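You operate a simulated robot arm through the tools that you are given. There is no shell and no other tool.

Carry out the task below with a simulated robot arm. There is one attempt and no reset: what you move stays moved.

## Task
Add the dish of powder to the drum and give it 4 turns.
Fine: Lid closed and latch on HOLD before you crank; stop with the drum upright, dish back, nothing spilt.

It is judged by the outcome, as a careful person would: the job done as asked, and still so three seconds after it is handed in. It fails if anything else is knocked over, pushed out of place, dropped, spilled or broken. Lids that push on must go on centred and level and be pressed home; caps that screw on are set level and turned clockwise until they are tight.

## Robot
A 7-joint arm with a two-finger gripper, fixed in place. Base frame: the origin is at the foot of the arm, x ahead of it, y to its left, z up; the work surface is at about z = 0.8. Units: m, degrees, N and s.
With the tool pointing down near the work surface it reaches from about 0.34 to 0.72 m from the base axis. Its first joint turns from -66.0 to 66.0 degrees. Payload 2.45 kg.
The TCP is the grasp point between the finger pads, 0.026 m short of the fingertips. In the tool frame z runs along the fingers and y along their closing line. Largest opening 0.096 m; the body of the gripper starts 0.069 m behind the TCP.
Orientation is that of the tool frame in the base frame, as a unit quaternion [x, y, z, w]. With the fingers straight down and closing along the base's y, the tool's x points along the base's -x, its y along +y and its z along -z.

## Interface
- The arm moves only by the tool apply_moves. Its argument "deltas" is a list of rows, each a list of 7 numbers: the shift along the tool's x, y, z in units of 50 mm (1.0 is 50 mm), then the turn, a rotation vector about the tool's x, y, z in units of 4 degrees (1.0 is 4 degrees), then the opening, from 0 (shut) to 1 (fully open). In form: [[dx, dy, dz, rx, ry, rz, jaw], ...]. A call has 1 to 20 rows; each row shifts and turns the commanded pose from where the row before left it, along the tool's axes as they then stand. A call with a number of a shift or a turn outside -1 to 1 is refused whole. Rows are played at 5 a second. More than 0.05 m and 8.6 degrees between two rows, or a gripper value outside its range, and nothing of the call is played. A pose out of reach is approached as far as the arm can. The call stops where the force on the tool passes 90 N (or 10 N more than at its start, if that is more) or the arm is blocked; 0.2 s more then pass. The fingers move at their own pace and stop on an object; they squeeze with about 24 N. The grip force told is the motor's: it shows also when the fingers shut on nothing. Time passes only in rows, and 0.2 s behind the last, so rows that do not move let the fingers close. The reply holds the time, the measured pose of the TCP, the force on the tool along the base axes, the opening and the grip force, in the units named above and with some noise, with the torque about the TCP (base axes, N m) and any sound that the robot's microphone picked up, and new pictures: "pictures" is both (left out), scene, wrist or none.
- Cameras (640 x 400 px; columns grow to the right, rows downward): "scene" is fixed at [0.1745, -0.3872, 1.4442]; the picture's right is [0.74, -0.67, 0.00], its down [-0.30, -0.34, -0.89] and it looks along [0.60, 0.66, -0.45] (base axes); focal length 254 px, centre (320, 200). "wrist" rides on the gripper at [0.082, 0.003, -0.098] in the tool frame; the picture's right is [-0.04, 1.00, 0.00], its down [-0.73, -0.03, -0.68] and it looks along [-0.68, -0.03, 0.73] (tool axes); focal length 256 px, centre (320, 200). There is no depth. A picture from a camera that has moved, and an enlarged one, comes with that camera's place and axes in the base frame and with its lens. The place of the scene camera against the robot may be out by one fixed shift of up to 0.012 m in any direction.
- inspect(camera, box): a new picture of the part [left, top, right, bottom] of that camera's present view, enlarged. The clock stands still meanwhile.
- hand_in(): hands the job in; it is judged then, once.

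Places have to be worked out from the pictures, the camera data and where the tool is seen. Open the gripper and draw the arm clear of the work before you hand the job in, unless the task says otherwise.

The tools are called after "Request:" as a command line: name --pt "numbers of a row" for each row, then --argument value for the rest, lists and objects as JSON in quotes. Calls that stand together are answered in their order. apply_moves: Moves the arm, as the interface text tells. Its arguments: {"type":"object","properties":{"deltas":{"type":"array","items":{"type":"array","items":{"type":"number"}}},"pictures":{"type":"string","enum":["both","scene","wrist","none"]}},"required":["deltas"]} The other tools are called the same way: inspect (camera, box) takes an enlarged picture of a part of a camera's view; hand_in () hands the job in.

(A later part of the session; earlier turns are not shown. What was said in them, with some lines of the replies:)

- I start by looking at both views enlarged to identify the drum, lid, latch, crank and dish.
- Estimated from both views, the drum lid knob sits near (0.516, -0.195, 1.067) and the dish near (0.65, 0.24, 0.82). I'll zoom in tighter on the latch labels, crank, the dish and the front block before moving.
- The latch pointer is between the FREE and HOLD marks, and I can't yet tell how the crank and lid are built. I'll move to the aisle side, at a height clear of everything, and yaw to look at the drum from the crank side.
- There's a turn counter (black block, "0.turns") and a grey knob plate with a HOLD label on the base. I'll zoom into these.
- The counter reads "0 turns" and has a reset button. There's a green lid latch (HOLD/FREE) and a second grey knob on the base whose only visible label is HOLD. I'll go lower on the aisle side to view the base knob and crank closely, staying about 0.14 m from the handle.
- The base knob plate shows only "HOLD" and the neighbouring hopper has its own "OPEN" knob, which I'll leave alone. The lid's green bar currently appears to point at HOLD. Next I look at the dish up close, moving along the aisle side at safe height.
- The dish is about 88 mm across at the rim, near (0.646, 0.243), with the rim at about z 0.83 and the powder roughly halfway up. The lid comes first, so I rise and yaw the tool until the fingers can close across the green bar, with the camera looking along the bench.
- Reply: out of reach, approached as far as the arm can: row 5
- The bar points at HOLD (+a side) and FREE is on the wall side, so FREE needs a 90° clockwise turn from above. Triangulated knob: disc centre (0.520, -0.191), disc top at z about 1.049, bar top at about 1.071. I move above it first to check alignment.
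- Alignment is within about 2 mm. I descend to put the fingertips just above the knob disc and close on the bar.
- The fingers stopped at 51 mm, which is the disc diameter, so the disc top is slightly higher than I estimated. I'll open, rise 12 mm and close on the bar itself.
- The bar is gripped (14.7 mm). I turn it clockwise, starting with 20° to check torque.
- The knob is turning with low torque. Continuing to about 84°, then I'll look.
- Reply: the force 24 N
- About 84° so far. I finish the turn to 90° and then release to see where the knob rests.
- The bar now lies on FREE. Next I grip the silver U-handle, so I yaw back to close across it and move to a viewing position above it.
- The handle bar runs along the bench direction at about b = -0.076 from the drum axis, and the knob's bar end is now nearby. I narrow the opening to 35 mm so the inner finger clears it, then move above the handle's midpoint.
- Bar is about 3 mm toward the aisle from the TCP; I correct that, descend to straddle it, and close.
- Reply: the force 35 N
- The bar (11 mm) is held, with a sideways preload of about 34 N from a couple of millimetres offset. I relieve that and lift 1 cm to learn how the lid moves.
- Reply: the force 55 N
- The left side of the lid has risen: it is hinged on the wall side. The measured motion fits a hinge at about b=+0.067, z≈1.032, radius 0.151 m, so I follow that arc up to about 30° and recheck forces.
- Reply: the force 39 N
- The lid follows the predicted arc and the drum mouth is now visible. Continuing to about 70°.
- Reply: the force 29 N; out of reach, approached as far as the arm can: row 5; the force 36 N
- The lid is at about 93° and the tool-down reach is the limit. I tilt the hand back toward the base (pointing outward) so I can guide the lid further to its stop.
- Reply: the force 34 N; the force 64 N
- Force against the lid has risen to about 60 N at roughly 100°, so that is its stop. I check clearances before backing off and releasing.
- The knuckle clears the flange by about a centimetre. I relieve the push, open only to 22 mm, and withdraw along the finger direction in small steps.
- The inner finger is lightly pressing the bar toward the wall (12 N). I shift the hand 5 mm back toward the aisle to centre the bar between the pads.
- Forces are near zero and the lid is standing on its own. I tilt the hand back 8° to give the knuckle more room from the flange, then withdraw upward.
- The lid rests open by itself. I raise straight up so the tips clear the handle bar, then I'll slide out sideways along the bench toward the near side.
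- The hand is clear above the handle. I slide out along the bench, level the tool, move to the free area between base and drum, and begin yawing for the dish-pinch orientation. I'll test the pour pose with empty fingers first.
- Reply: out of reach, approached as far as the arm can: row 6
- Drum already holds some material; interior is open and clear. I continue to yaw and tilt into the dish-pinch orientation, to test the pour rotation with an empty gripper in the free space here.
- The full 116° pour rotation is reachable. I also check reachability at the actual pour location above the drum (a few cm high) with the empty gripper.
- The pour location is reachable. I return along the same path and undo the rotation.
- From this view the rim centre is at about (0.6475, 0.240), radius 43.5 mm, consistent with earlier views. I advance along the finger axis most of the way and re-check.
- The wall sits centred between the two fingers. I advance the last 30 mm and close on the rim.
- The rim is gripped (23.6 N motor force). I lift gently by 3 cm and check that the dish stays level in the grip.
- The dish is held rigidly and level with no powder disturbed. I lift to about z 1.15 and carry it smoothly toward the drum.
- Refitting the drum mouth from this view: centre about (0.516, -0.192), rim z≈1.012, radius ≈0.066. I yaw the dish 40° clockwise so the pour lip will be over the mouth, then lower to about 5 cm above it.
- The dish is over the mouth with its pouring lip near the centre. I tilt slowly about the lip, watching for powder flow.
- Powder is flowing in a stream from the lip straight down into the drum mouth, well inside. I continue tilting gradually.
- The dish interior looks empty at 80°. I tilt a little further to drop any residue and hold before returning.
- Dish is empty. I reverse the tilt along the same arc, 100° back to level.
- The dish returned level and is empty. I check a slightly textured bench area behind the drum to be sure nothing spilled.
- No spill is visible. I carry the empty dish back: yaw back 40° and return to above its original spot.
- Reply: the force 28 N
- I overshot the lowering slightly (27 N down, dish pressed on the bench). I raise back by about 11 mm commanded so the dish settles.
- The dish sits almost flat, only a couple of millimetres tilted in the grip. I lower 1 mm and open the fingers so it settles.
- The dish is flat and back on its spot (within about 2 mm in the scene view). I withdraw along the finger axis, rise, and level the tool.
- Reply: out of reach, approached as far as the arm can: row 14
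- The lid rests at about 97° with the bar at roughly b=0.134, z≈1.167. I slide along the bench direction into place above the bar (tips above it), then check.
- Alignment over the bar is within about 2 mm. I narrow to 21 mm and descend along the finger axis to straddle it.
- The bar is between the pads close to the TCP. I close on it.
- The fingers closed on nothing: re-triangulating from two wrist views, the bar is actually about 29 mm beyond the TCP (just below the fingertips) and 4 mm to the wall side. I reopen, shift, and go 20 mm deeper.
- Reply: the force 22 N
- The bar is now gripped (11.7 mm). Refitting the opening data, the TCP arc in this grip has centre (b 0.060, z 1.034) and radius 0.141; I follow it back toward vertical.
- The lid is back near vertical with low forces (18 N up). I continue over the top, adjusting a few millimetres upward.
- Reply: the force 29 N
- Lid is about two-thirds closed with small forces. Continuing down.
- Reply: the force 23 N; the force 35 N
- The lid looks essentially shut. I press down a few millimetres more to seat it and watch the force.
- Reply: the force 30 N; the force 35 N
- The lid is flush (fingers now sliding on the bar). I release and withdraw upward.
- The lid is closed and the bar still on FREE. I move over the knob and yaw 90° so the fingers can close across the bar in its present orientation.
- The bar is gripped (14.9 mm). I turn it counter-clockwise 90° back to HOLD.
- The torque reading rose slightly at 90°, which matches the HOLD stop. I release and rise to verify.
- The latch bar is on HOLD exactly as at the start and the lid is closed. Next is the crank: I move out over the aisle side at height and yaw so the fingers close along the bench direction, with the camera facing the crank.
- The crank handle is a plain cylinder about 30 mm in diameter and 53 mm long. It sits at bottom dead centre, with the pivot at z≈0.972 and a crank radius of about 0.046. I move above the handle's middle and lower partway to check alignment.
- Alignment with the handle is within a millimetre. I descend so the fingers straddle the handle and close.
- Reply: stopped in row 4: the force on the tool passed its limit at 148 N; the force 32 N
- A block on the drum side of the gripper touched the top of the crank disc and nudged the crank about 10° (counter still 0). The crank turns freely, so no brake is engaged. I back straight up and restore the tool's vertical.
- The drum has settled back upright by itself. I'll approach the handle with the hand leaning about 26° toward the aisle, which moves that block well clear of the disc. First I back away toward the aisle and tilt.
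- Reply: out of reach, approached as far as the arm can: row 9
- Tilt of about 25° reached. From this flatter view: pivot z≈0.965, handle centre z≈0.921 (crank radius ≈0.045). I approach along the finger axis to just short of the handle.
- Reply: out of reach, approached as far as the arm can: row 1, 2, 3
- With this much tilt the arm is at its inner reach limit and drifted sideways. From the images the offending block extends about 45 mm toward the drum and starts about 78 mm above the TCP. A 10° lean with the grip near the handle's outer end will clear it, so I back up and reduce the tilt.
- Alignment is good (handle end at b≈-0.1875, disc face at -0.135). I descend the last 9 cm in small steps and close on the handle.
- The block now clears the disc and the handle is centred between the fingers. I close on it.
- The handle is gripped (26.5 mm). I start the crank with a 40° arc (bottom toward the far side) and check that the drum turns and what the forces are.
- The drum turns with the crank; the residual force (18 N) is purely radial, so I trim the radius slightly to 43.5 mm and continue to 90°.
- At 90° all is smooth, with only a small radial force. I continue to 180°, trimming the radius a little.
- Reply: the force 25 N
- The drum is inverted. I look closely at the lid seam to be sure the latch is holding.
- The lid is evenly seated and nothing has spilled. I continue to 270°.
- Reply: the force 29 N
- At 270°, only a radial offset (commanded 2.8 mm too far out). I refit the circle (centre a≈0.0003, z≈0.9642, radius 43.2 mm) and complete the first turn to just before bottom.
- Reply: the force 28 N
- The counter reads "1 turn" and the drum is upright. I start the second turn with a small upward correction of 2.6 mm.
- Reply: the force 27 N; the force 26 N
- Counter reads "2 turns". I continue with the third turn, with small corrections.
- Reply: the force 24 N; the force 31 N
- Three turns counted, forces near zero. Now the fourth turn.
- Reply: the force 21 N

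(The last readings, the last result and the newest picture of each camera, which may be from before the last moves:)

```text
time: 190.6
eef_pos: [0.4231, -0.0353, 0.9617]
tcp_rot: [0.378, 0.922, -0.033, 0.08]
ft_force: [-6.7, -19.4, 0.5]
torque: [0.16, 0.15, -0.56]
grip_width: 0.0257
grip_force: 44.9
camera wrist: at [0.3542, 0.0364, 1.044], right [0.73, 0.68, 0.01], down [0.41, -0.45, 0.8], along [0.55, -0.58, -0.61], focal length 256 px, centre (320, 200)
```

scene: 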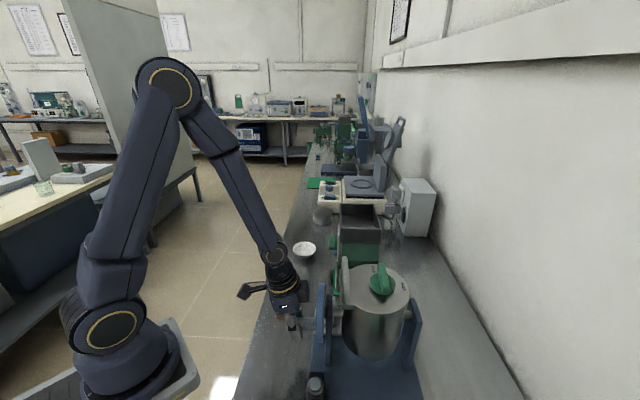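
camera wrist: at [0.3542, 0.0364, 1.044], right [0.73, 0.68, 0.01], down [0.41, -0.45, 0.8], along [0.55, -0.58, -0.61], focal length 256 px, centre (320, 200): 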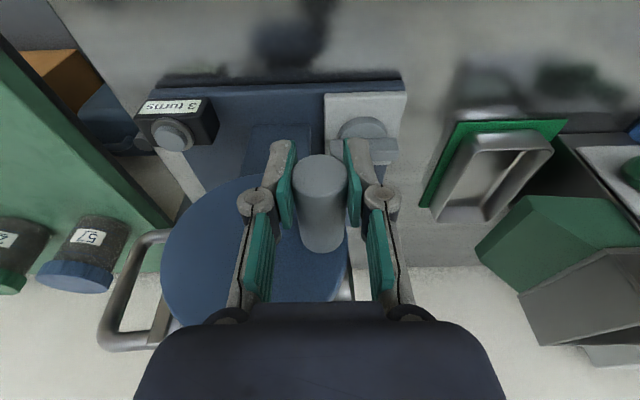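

Request:
apply_moves --pt "-0.0263 -0.034 -0.1497 0 0 0 0" --pt "-0.0253 -0.032 -0.1438 0 0 0 0" --pt "-0.0242 -0.056 -0.1379 0 0 0 0" --pt "-0.0221 -0.08 -0.1261 0 0 0 0" --pt "-0.0194 -0.1 -0.1103 0 0 0 0" --pt "-0.0159 -0.12 -0.0906 0 0 0 0" --pt "-0.0125 -0.132 -0.0709 0 0 0 0" --pt "-0.008 -0.144 -0.0453 0 0 0 0" --pt "-0.0035 -0.148 -0.0197 0 0 0 0" --pictures "wrist"

```text
time: 192.6
eef_pos: [0.3923, -0.0633, 1.0088]
tcp_rot: [0.377, 0.922, -0.033, 0.08]
ft_force: [2.4, 0.3, 19.2]
torque: [-0.16, -0.16, -0.68]
grip_width: 0.026
grip_force: 45.3
camera wrist: at [0.3252, 0.0075, 1.0898], right [0.73, 0.69, 0.01], down [0.41, -0.45, 0.8], along [0.55, -0.58, -0.61], focal length 256 px, centre (320, 200)
```

wrist: 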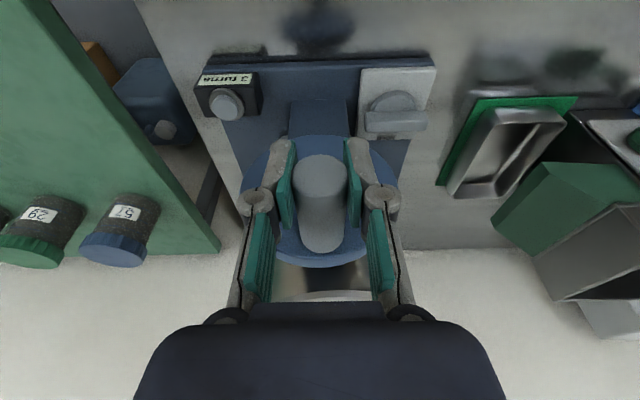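

Request:
apply_moves --pt "-0.003 -0.165 -0.02 0 0 0 0" --pt "0.0055 -0.146 0.0315 0 0 0 0" --pt "0.0097 -0.14 0.0552 0 0 0 0" --pt "0.0138 -0.128 0.0788 0 0 0 0" --pt "0.0173 -0.112 0.0985 0 0 0 0" --pt "0.0208 -0.092 0.1182 0 0 0 0" --pt "0.0228 -0.072 0.13 0 0 0 0" --pt "0.0249 -0.046 0.1418 0 0 0 0" --pt "0.0256 -0.02 0.1458 0 0 0 0" --pictures "wrist"

```text
time: 194.6
eef_pos: [0.3593, -0.0952, 0.9681]
tcp_rot: [0.375, 0.923, -0.032, 0.081]
ft_force: [16.5, 24.2, 0.5]
torque: [-0.39, -0.38, -0.68]
grip_width: 0.0256
grip_force: 45.8
camera wrist: at [0.2927, -0.0249, 1.0495], right [0.73, 0.69, 0.01], down [0.41, -0.44, 0.8], along [0.55, -0.58, -0.61], focal length 256 px, centre (320, 200)
```

wrist: 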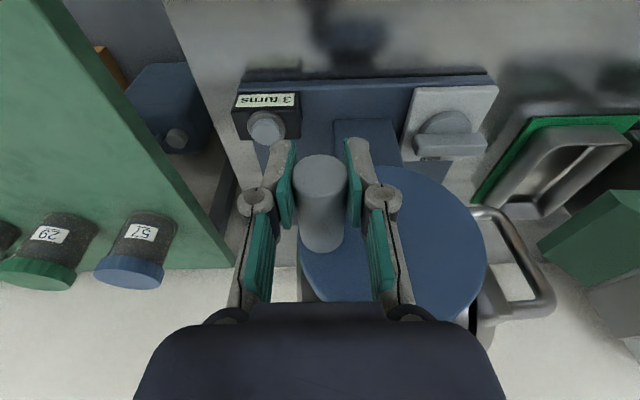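

Request:
apply_moves --pt "0.0263 0.054 0.155 0 0 0 0" --pt "0.0253 0.032 0.1438 0 0 0 0" --pt "0.0242 0.056 0.1379 0 0 0 0" --pt "0.0221 0.08 0.1261 0 0 0 0" --pt "0.0194 0.1 0.1103 0 0 0 0" --pt "0.0159 0.12 0.0906 0 0 0 0" --pt "0.0125 0.132 0.0709 0 0 0 0" --pt "0.008 0.144 0.0453 0 0 0 0" --pt "0.0035 0.148 0.0197 0 0 0 0"

Request:
inspect --camera "wrist" --box '[160, 40, 460, 260]'

Request:
inspect --camera "scene" --box '[250, 240, 430, 380]'

```text
time: 196.6
eef_pos: [0.3902, -0.0655, 0.9234]
tcp_rot: [0.377, 0.922, -0.033, 0.08]
ft_force: [4.0, -4.4, -10.8]
torque: [0.47, 0.51, -0.53]
grip_width: 0.0258
grip_force: 45.1
camera wrist: at [0.323, 0.0063, 1.0055], right [0.73, 0.69, 0.01], down [0.41, -0.44, 0.8], along [0.55, -0.58, -0.61], focal length 256 px, centre (320, 200)
```

scene: 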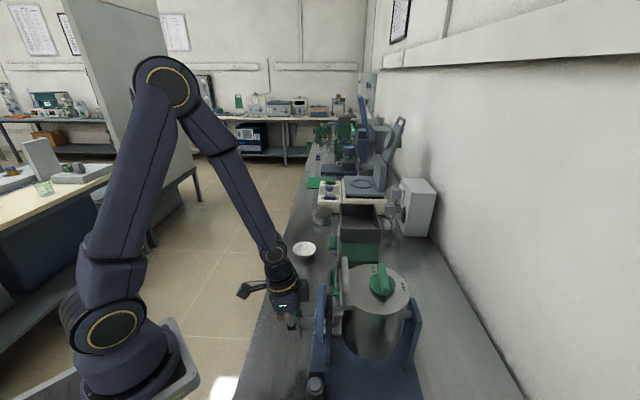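
wrist: 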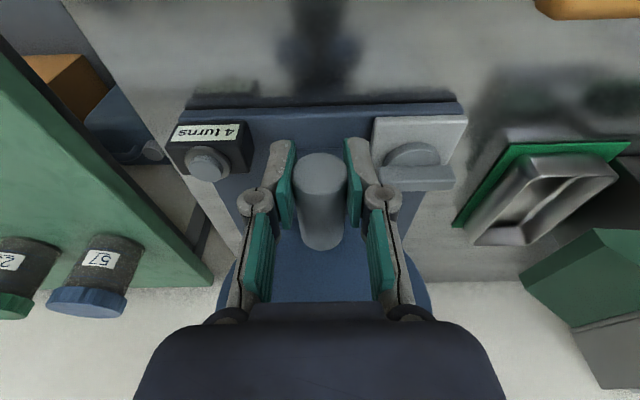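

```text
1.82 times, centred on (310, 150) of wrist
camera zoom: at [0.323, 0.0063, 1.0055], right [0.73, 0.69, 0.01], down [0.41, -0.44, 0.8], along [0.55, -0.58, -0.61], focal length 465 px, centre (338, 291)
```

zoom: 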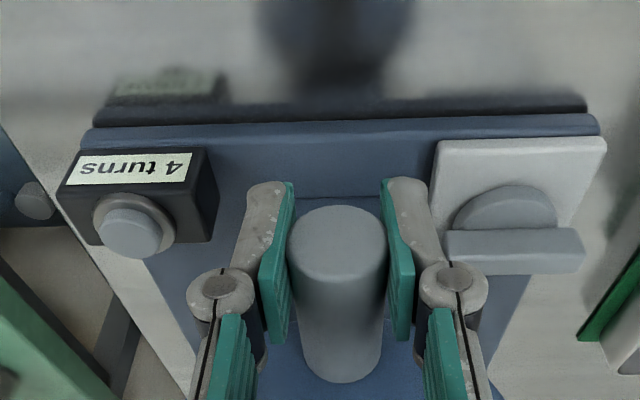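

```text
2.86 times, centred on (340, 310) of scene
camera zoom: at [0.1748, -0.3874, 1.4441], right [0.74, -0.67, 0.0], down [-0.3, -0.34, -0.89], along [0.6, 0.66, -0.45], focal length 724 px, centre (263, -114)
```

zoom: 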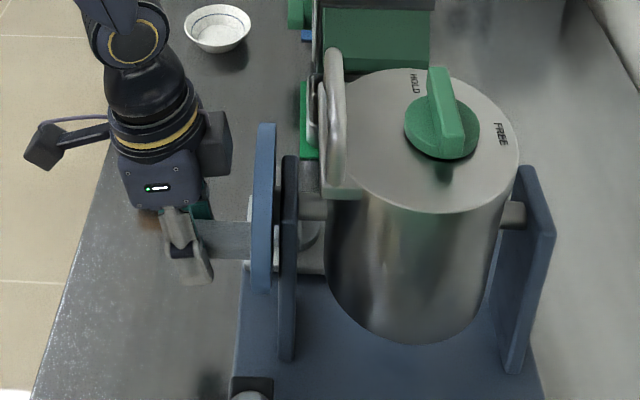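

The counter reads "4 turns" and the drum is upright. I open the fingers gently and rise straight up, clear of the crank.

Request:
apply_moves --pt "0 0 0 0 0 0 0.4" --pt "0 0 0 0 0 0 0.6" --pt "0 0 0 0 0 0 0.6" --pt "-0.078 0 -0.44 0 0 0 0.6" --pt "-0.156 0 -0.887 0 0 0 0.6" --pt "-0.156 0 -0.887 0 0 0 0.6" --pt "-0.156 0 -0.887 0 0 0 0.6"

Request:
inspect --camera "wrist" --box '[180, 40, 460, 260]'

Request:
inspect --camera "scene" --box '[250, 240, 430, 380]'

```text
time: 198.2
eef_pos: [0.3895, -0.0675, 1.0813]
tcp_rot: [0.377, 0.922, -0.034, 0.079]
ft_force: [-0.3, -0.2, 0.1]
torque: [0.04, -0.01, 0.0]
grip_width: 0.0577
grip_force: 0.1
camera wrist: at [0.3221, 0.0043, 1.1625], right [0.73, 0.68, 0.01], down [0.41, -0.44, 0.8], along [0.55, -0.58, -0.61], focal length 256 px, centre (320, 200)
```

scene: 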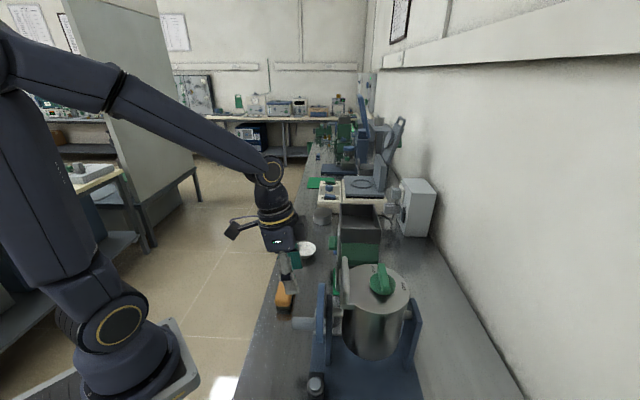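
wrist: 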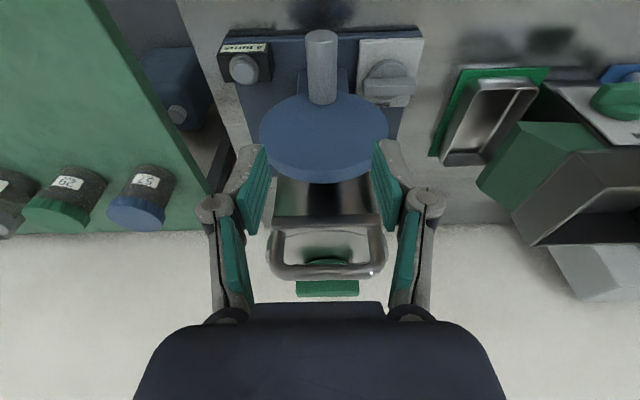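

```text
1.82 times, centred on (320, 150) of wrist
camera zoom: at [0.3221, 0.0043, 1.1625], right [0.73, 0.68, 0.01], down [0.41, -0.44, 0.8], along [0.55, -0.58, -0.61], focal length 465 px, centre (320, 291)
```

zoom: 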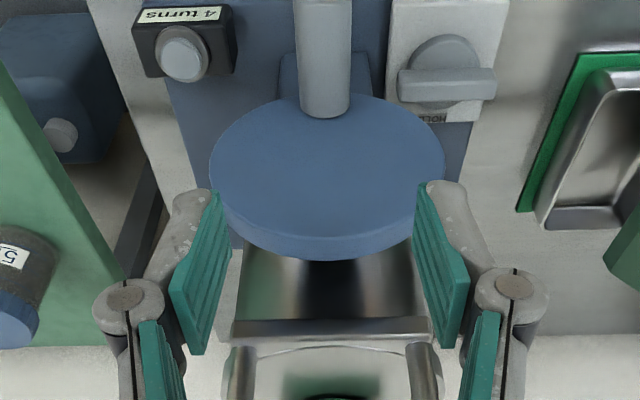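

```text
2.86 times, centred on (340, 310) of scene
camera zoom: at [0.1745, -0.3872, 1.4442], right [0.74, -0.67, 0.0], down [-0.3, -0.34, -0.89], along [0.6, 0.66, -0.45], focal length 724 px, centre (263, -114)
```

zoom: 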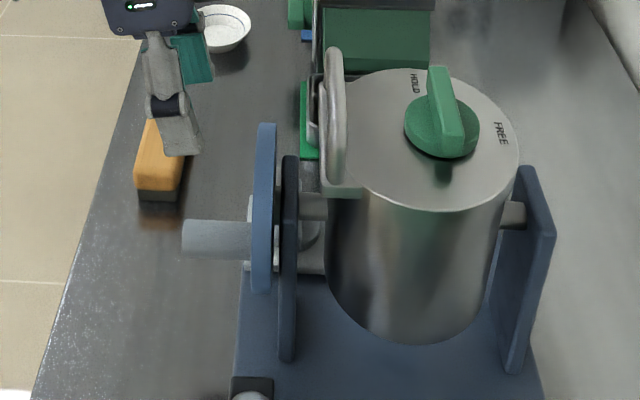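

The drum stands upright after release, with the lid closed, latch on HOLD, counter at 4 and the dish back in place. I draw the arm up and away, level the tool, and do a final check.

Request:
apply_moves --pt "-0.15 0 -0.87 0 0 0 0.8" --pt "-0.15 0 -0.87 0 0 0 1" --pt "-0.15 0 -0.87 0 0 0 1" --pt "-0.15 0 -0.87 0 0 0 1" --pt "0 0 0 0 1 0 1" --pt "0 0 0 0 1 0 1" --pt "0 0 0 0 0.5 0 1" --pt "0.8 0.3 0 0 0 0 1" --pt "0.8 0.3 0 0 0 0 1" --pt "0 0 0 0 0 0 1" --pt "0 0 0 0 0 0 1"

Request:
inspect --camera "scene" --box '[250, 210, 450, 380]'

Request:
inspect --camera "wrist" --box '[200, 40, 460, 260]'

```text
time: 200.6
eef_pos: [0.3539, 0.0105, 1.2566]
tcp_rot: [0.379, 0.926, -0.001, 0.0]
ft_force: [-0.1, -0.3, -0.7]
torque: [0.06, 0.0, -0.04]
grip_width: 0.096
grip_force: 0.0
camera wrist: at [0.2979, 0.0712, 1.3541], right [0.73, 0.68, 0.0], down [0.5, -0.54, 0.68], along [0.46, -0.49, -0.73], focal length 256 px, centre (320, 200)
```

scene: 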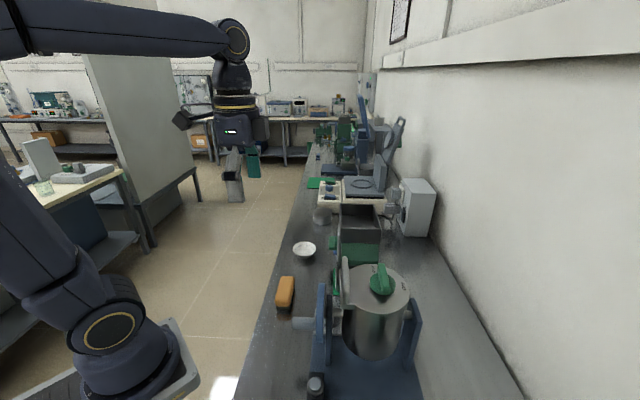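
wrist: 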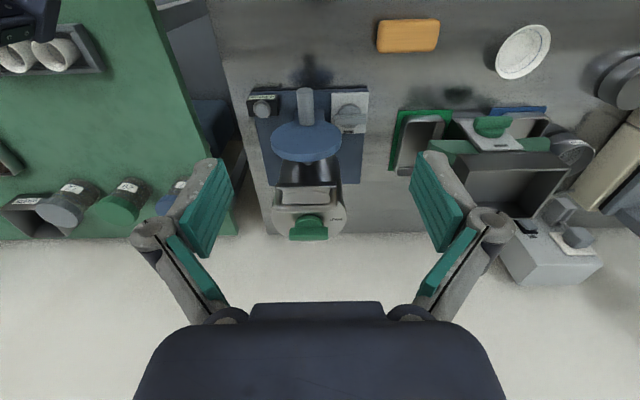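

```text
2.35 times, centred on (350, 295) of scene
camera zoom: at [0.1745, -0.3872, 1.4442], right [0.74, -0.67, 0.0], down [-0.3, -0.34, -0.89], along [0.6, 0.66, -0.45], focal length 596 px, centre (249, -24)
```

zoom: 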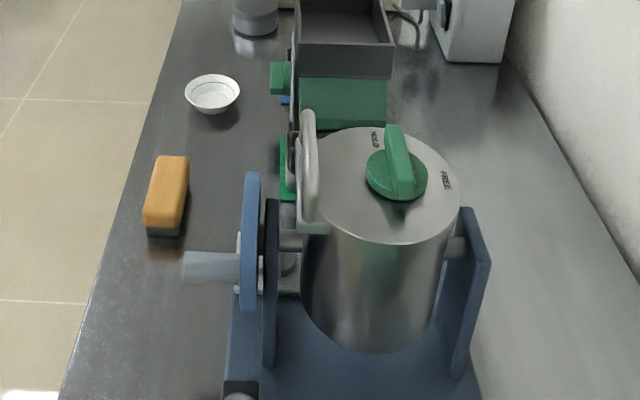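

```text
1.82 times, centred on (330, 150) of wrist
camera zoom: at [0.2979, 0.0712, 1.3541], right [0.73, 0.68, 0.0], down [0.5, -0.54, 0.68], along [0.46, -0.49, -0.73], focal length 465 px, centre (302, 291)
```

zoom: 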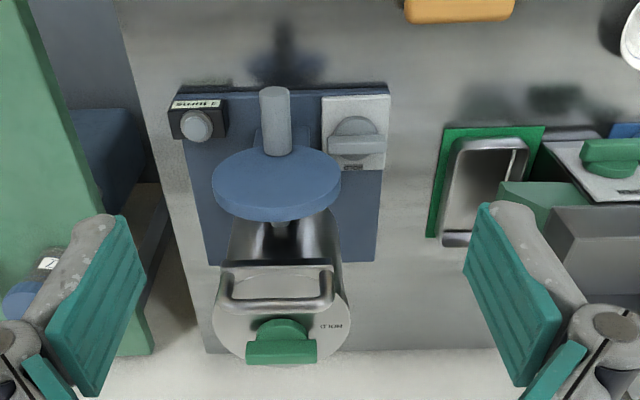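

Request:
inspect --camera "wrist" --box '[240, 85, 300, 125]'

Request:
inspect --camera "scene" --box '[330, 250, 420, 320]'

```text
10.00 times, centred on (270, 105) of wrist
camera zoom: at [0.2979, 0.0712, 1.3541], right [0.73, 0.68, 0.0], down [0.5, -0.54, 0.68], along [0.46, -0.49, -0.73], focal length 2560 px, centre (820, 1150)
```

zoom: 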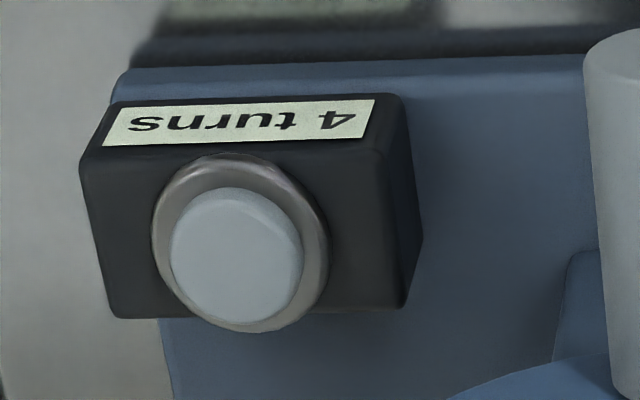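

```text
5.71 times, centred on (375, 285) of scene
camera zoom: at [0.1745, -0.3872, 1.4442], right [0.74, -0.67, 0.0], down [-0.3, -0.34, -0.89], along [0.6, 0.66, -0.45], focal length 1449 px, centre (6, -286)
```

zoom: 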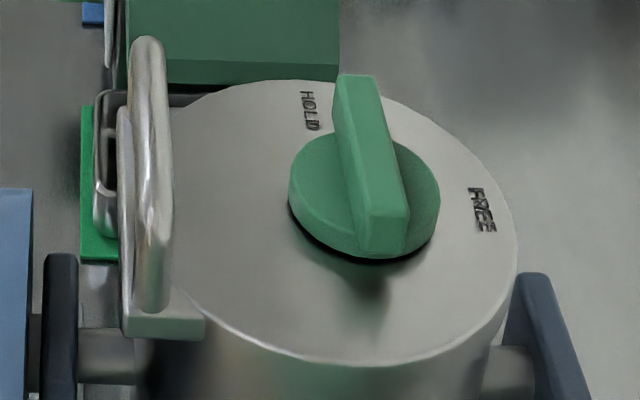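

The final view shows:
- The counter reads "4 turns".
- The drum is upright, the lid is closed and the latch is on HOLD.
- The empty dish is back in its place and nothing is spilled.
- The gripper is open and clear of the work.

I'm handing in now.

Request:
hand_in

```text
The job is handed in.
```

I added the powder to the drum and gave it 4 turns; the counter reads "4 turns". I've handed the job in, but no result has come back yet.

- **Lid and latch:** the lid was closed and the green lid latch was on HOLD before I cranked. It stayed seated while the drum was upside down.
- **Finish:** the drum is upright and the counter didn't change after I let go of the crank. The gripper is open and the arm is clear.
- **Dish:** it is empty and back within about 2 mm of where it started. While setting it down I pressed it on the bench with about 27 N, then raised it so it settled flat.
- **Spills:** I saw no powder outside the drum, either after pouring or at the end.
- **Contact with the crank:** on my first try at the handle, the gripper hit the top of the crank disc. The force peaked at 148 N and turned the drum about 10°. The drum went back to upright by itself, the counter stayed at 0, and I saw no damage.
- **Second HOLD knob:** there is another knob marked HOLD on the base, separate from the lid latch. I left it alone, because the lid latch is the one marked HOLD and FREE and the drum turned freely.
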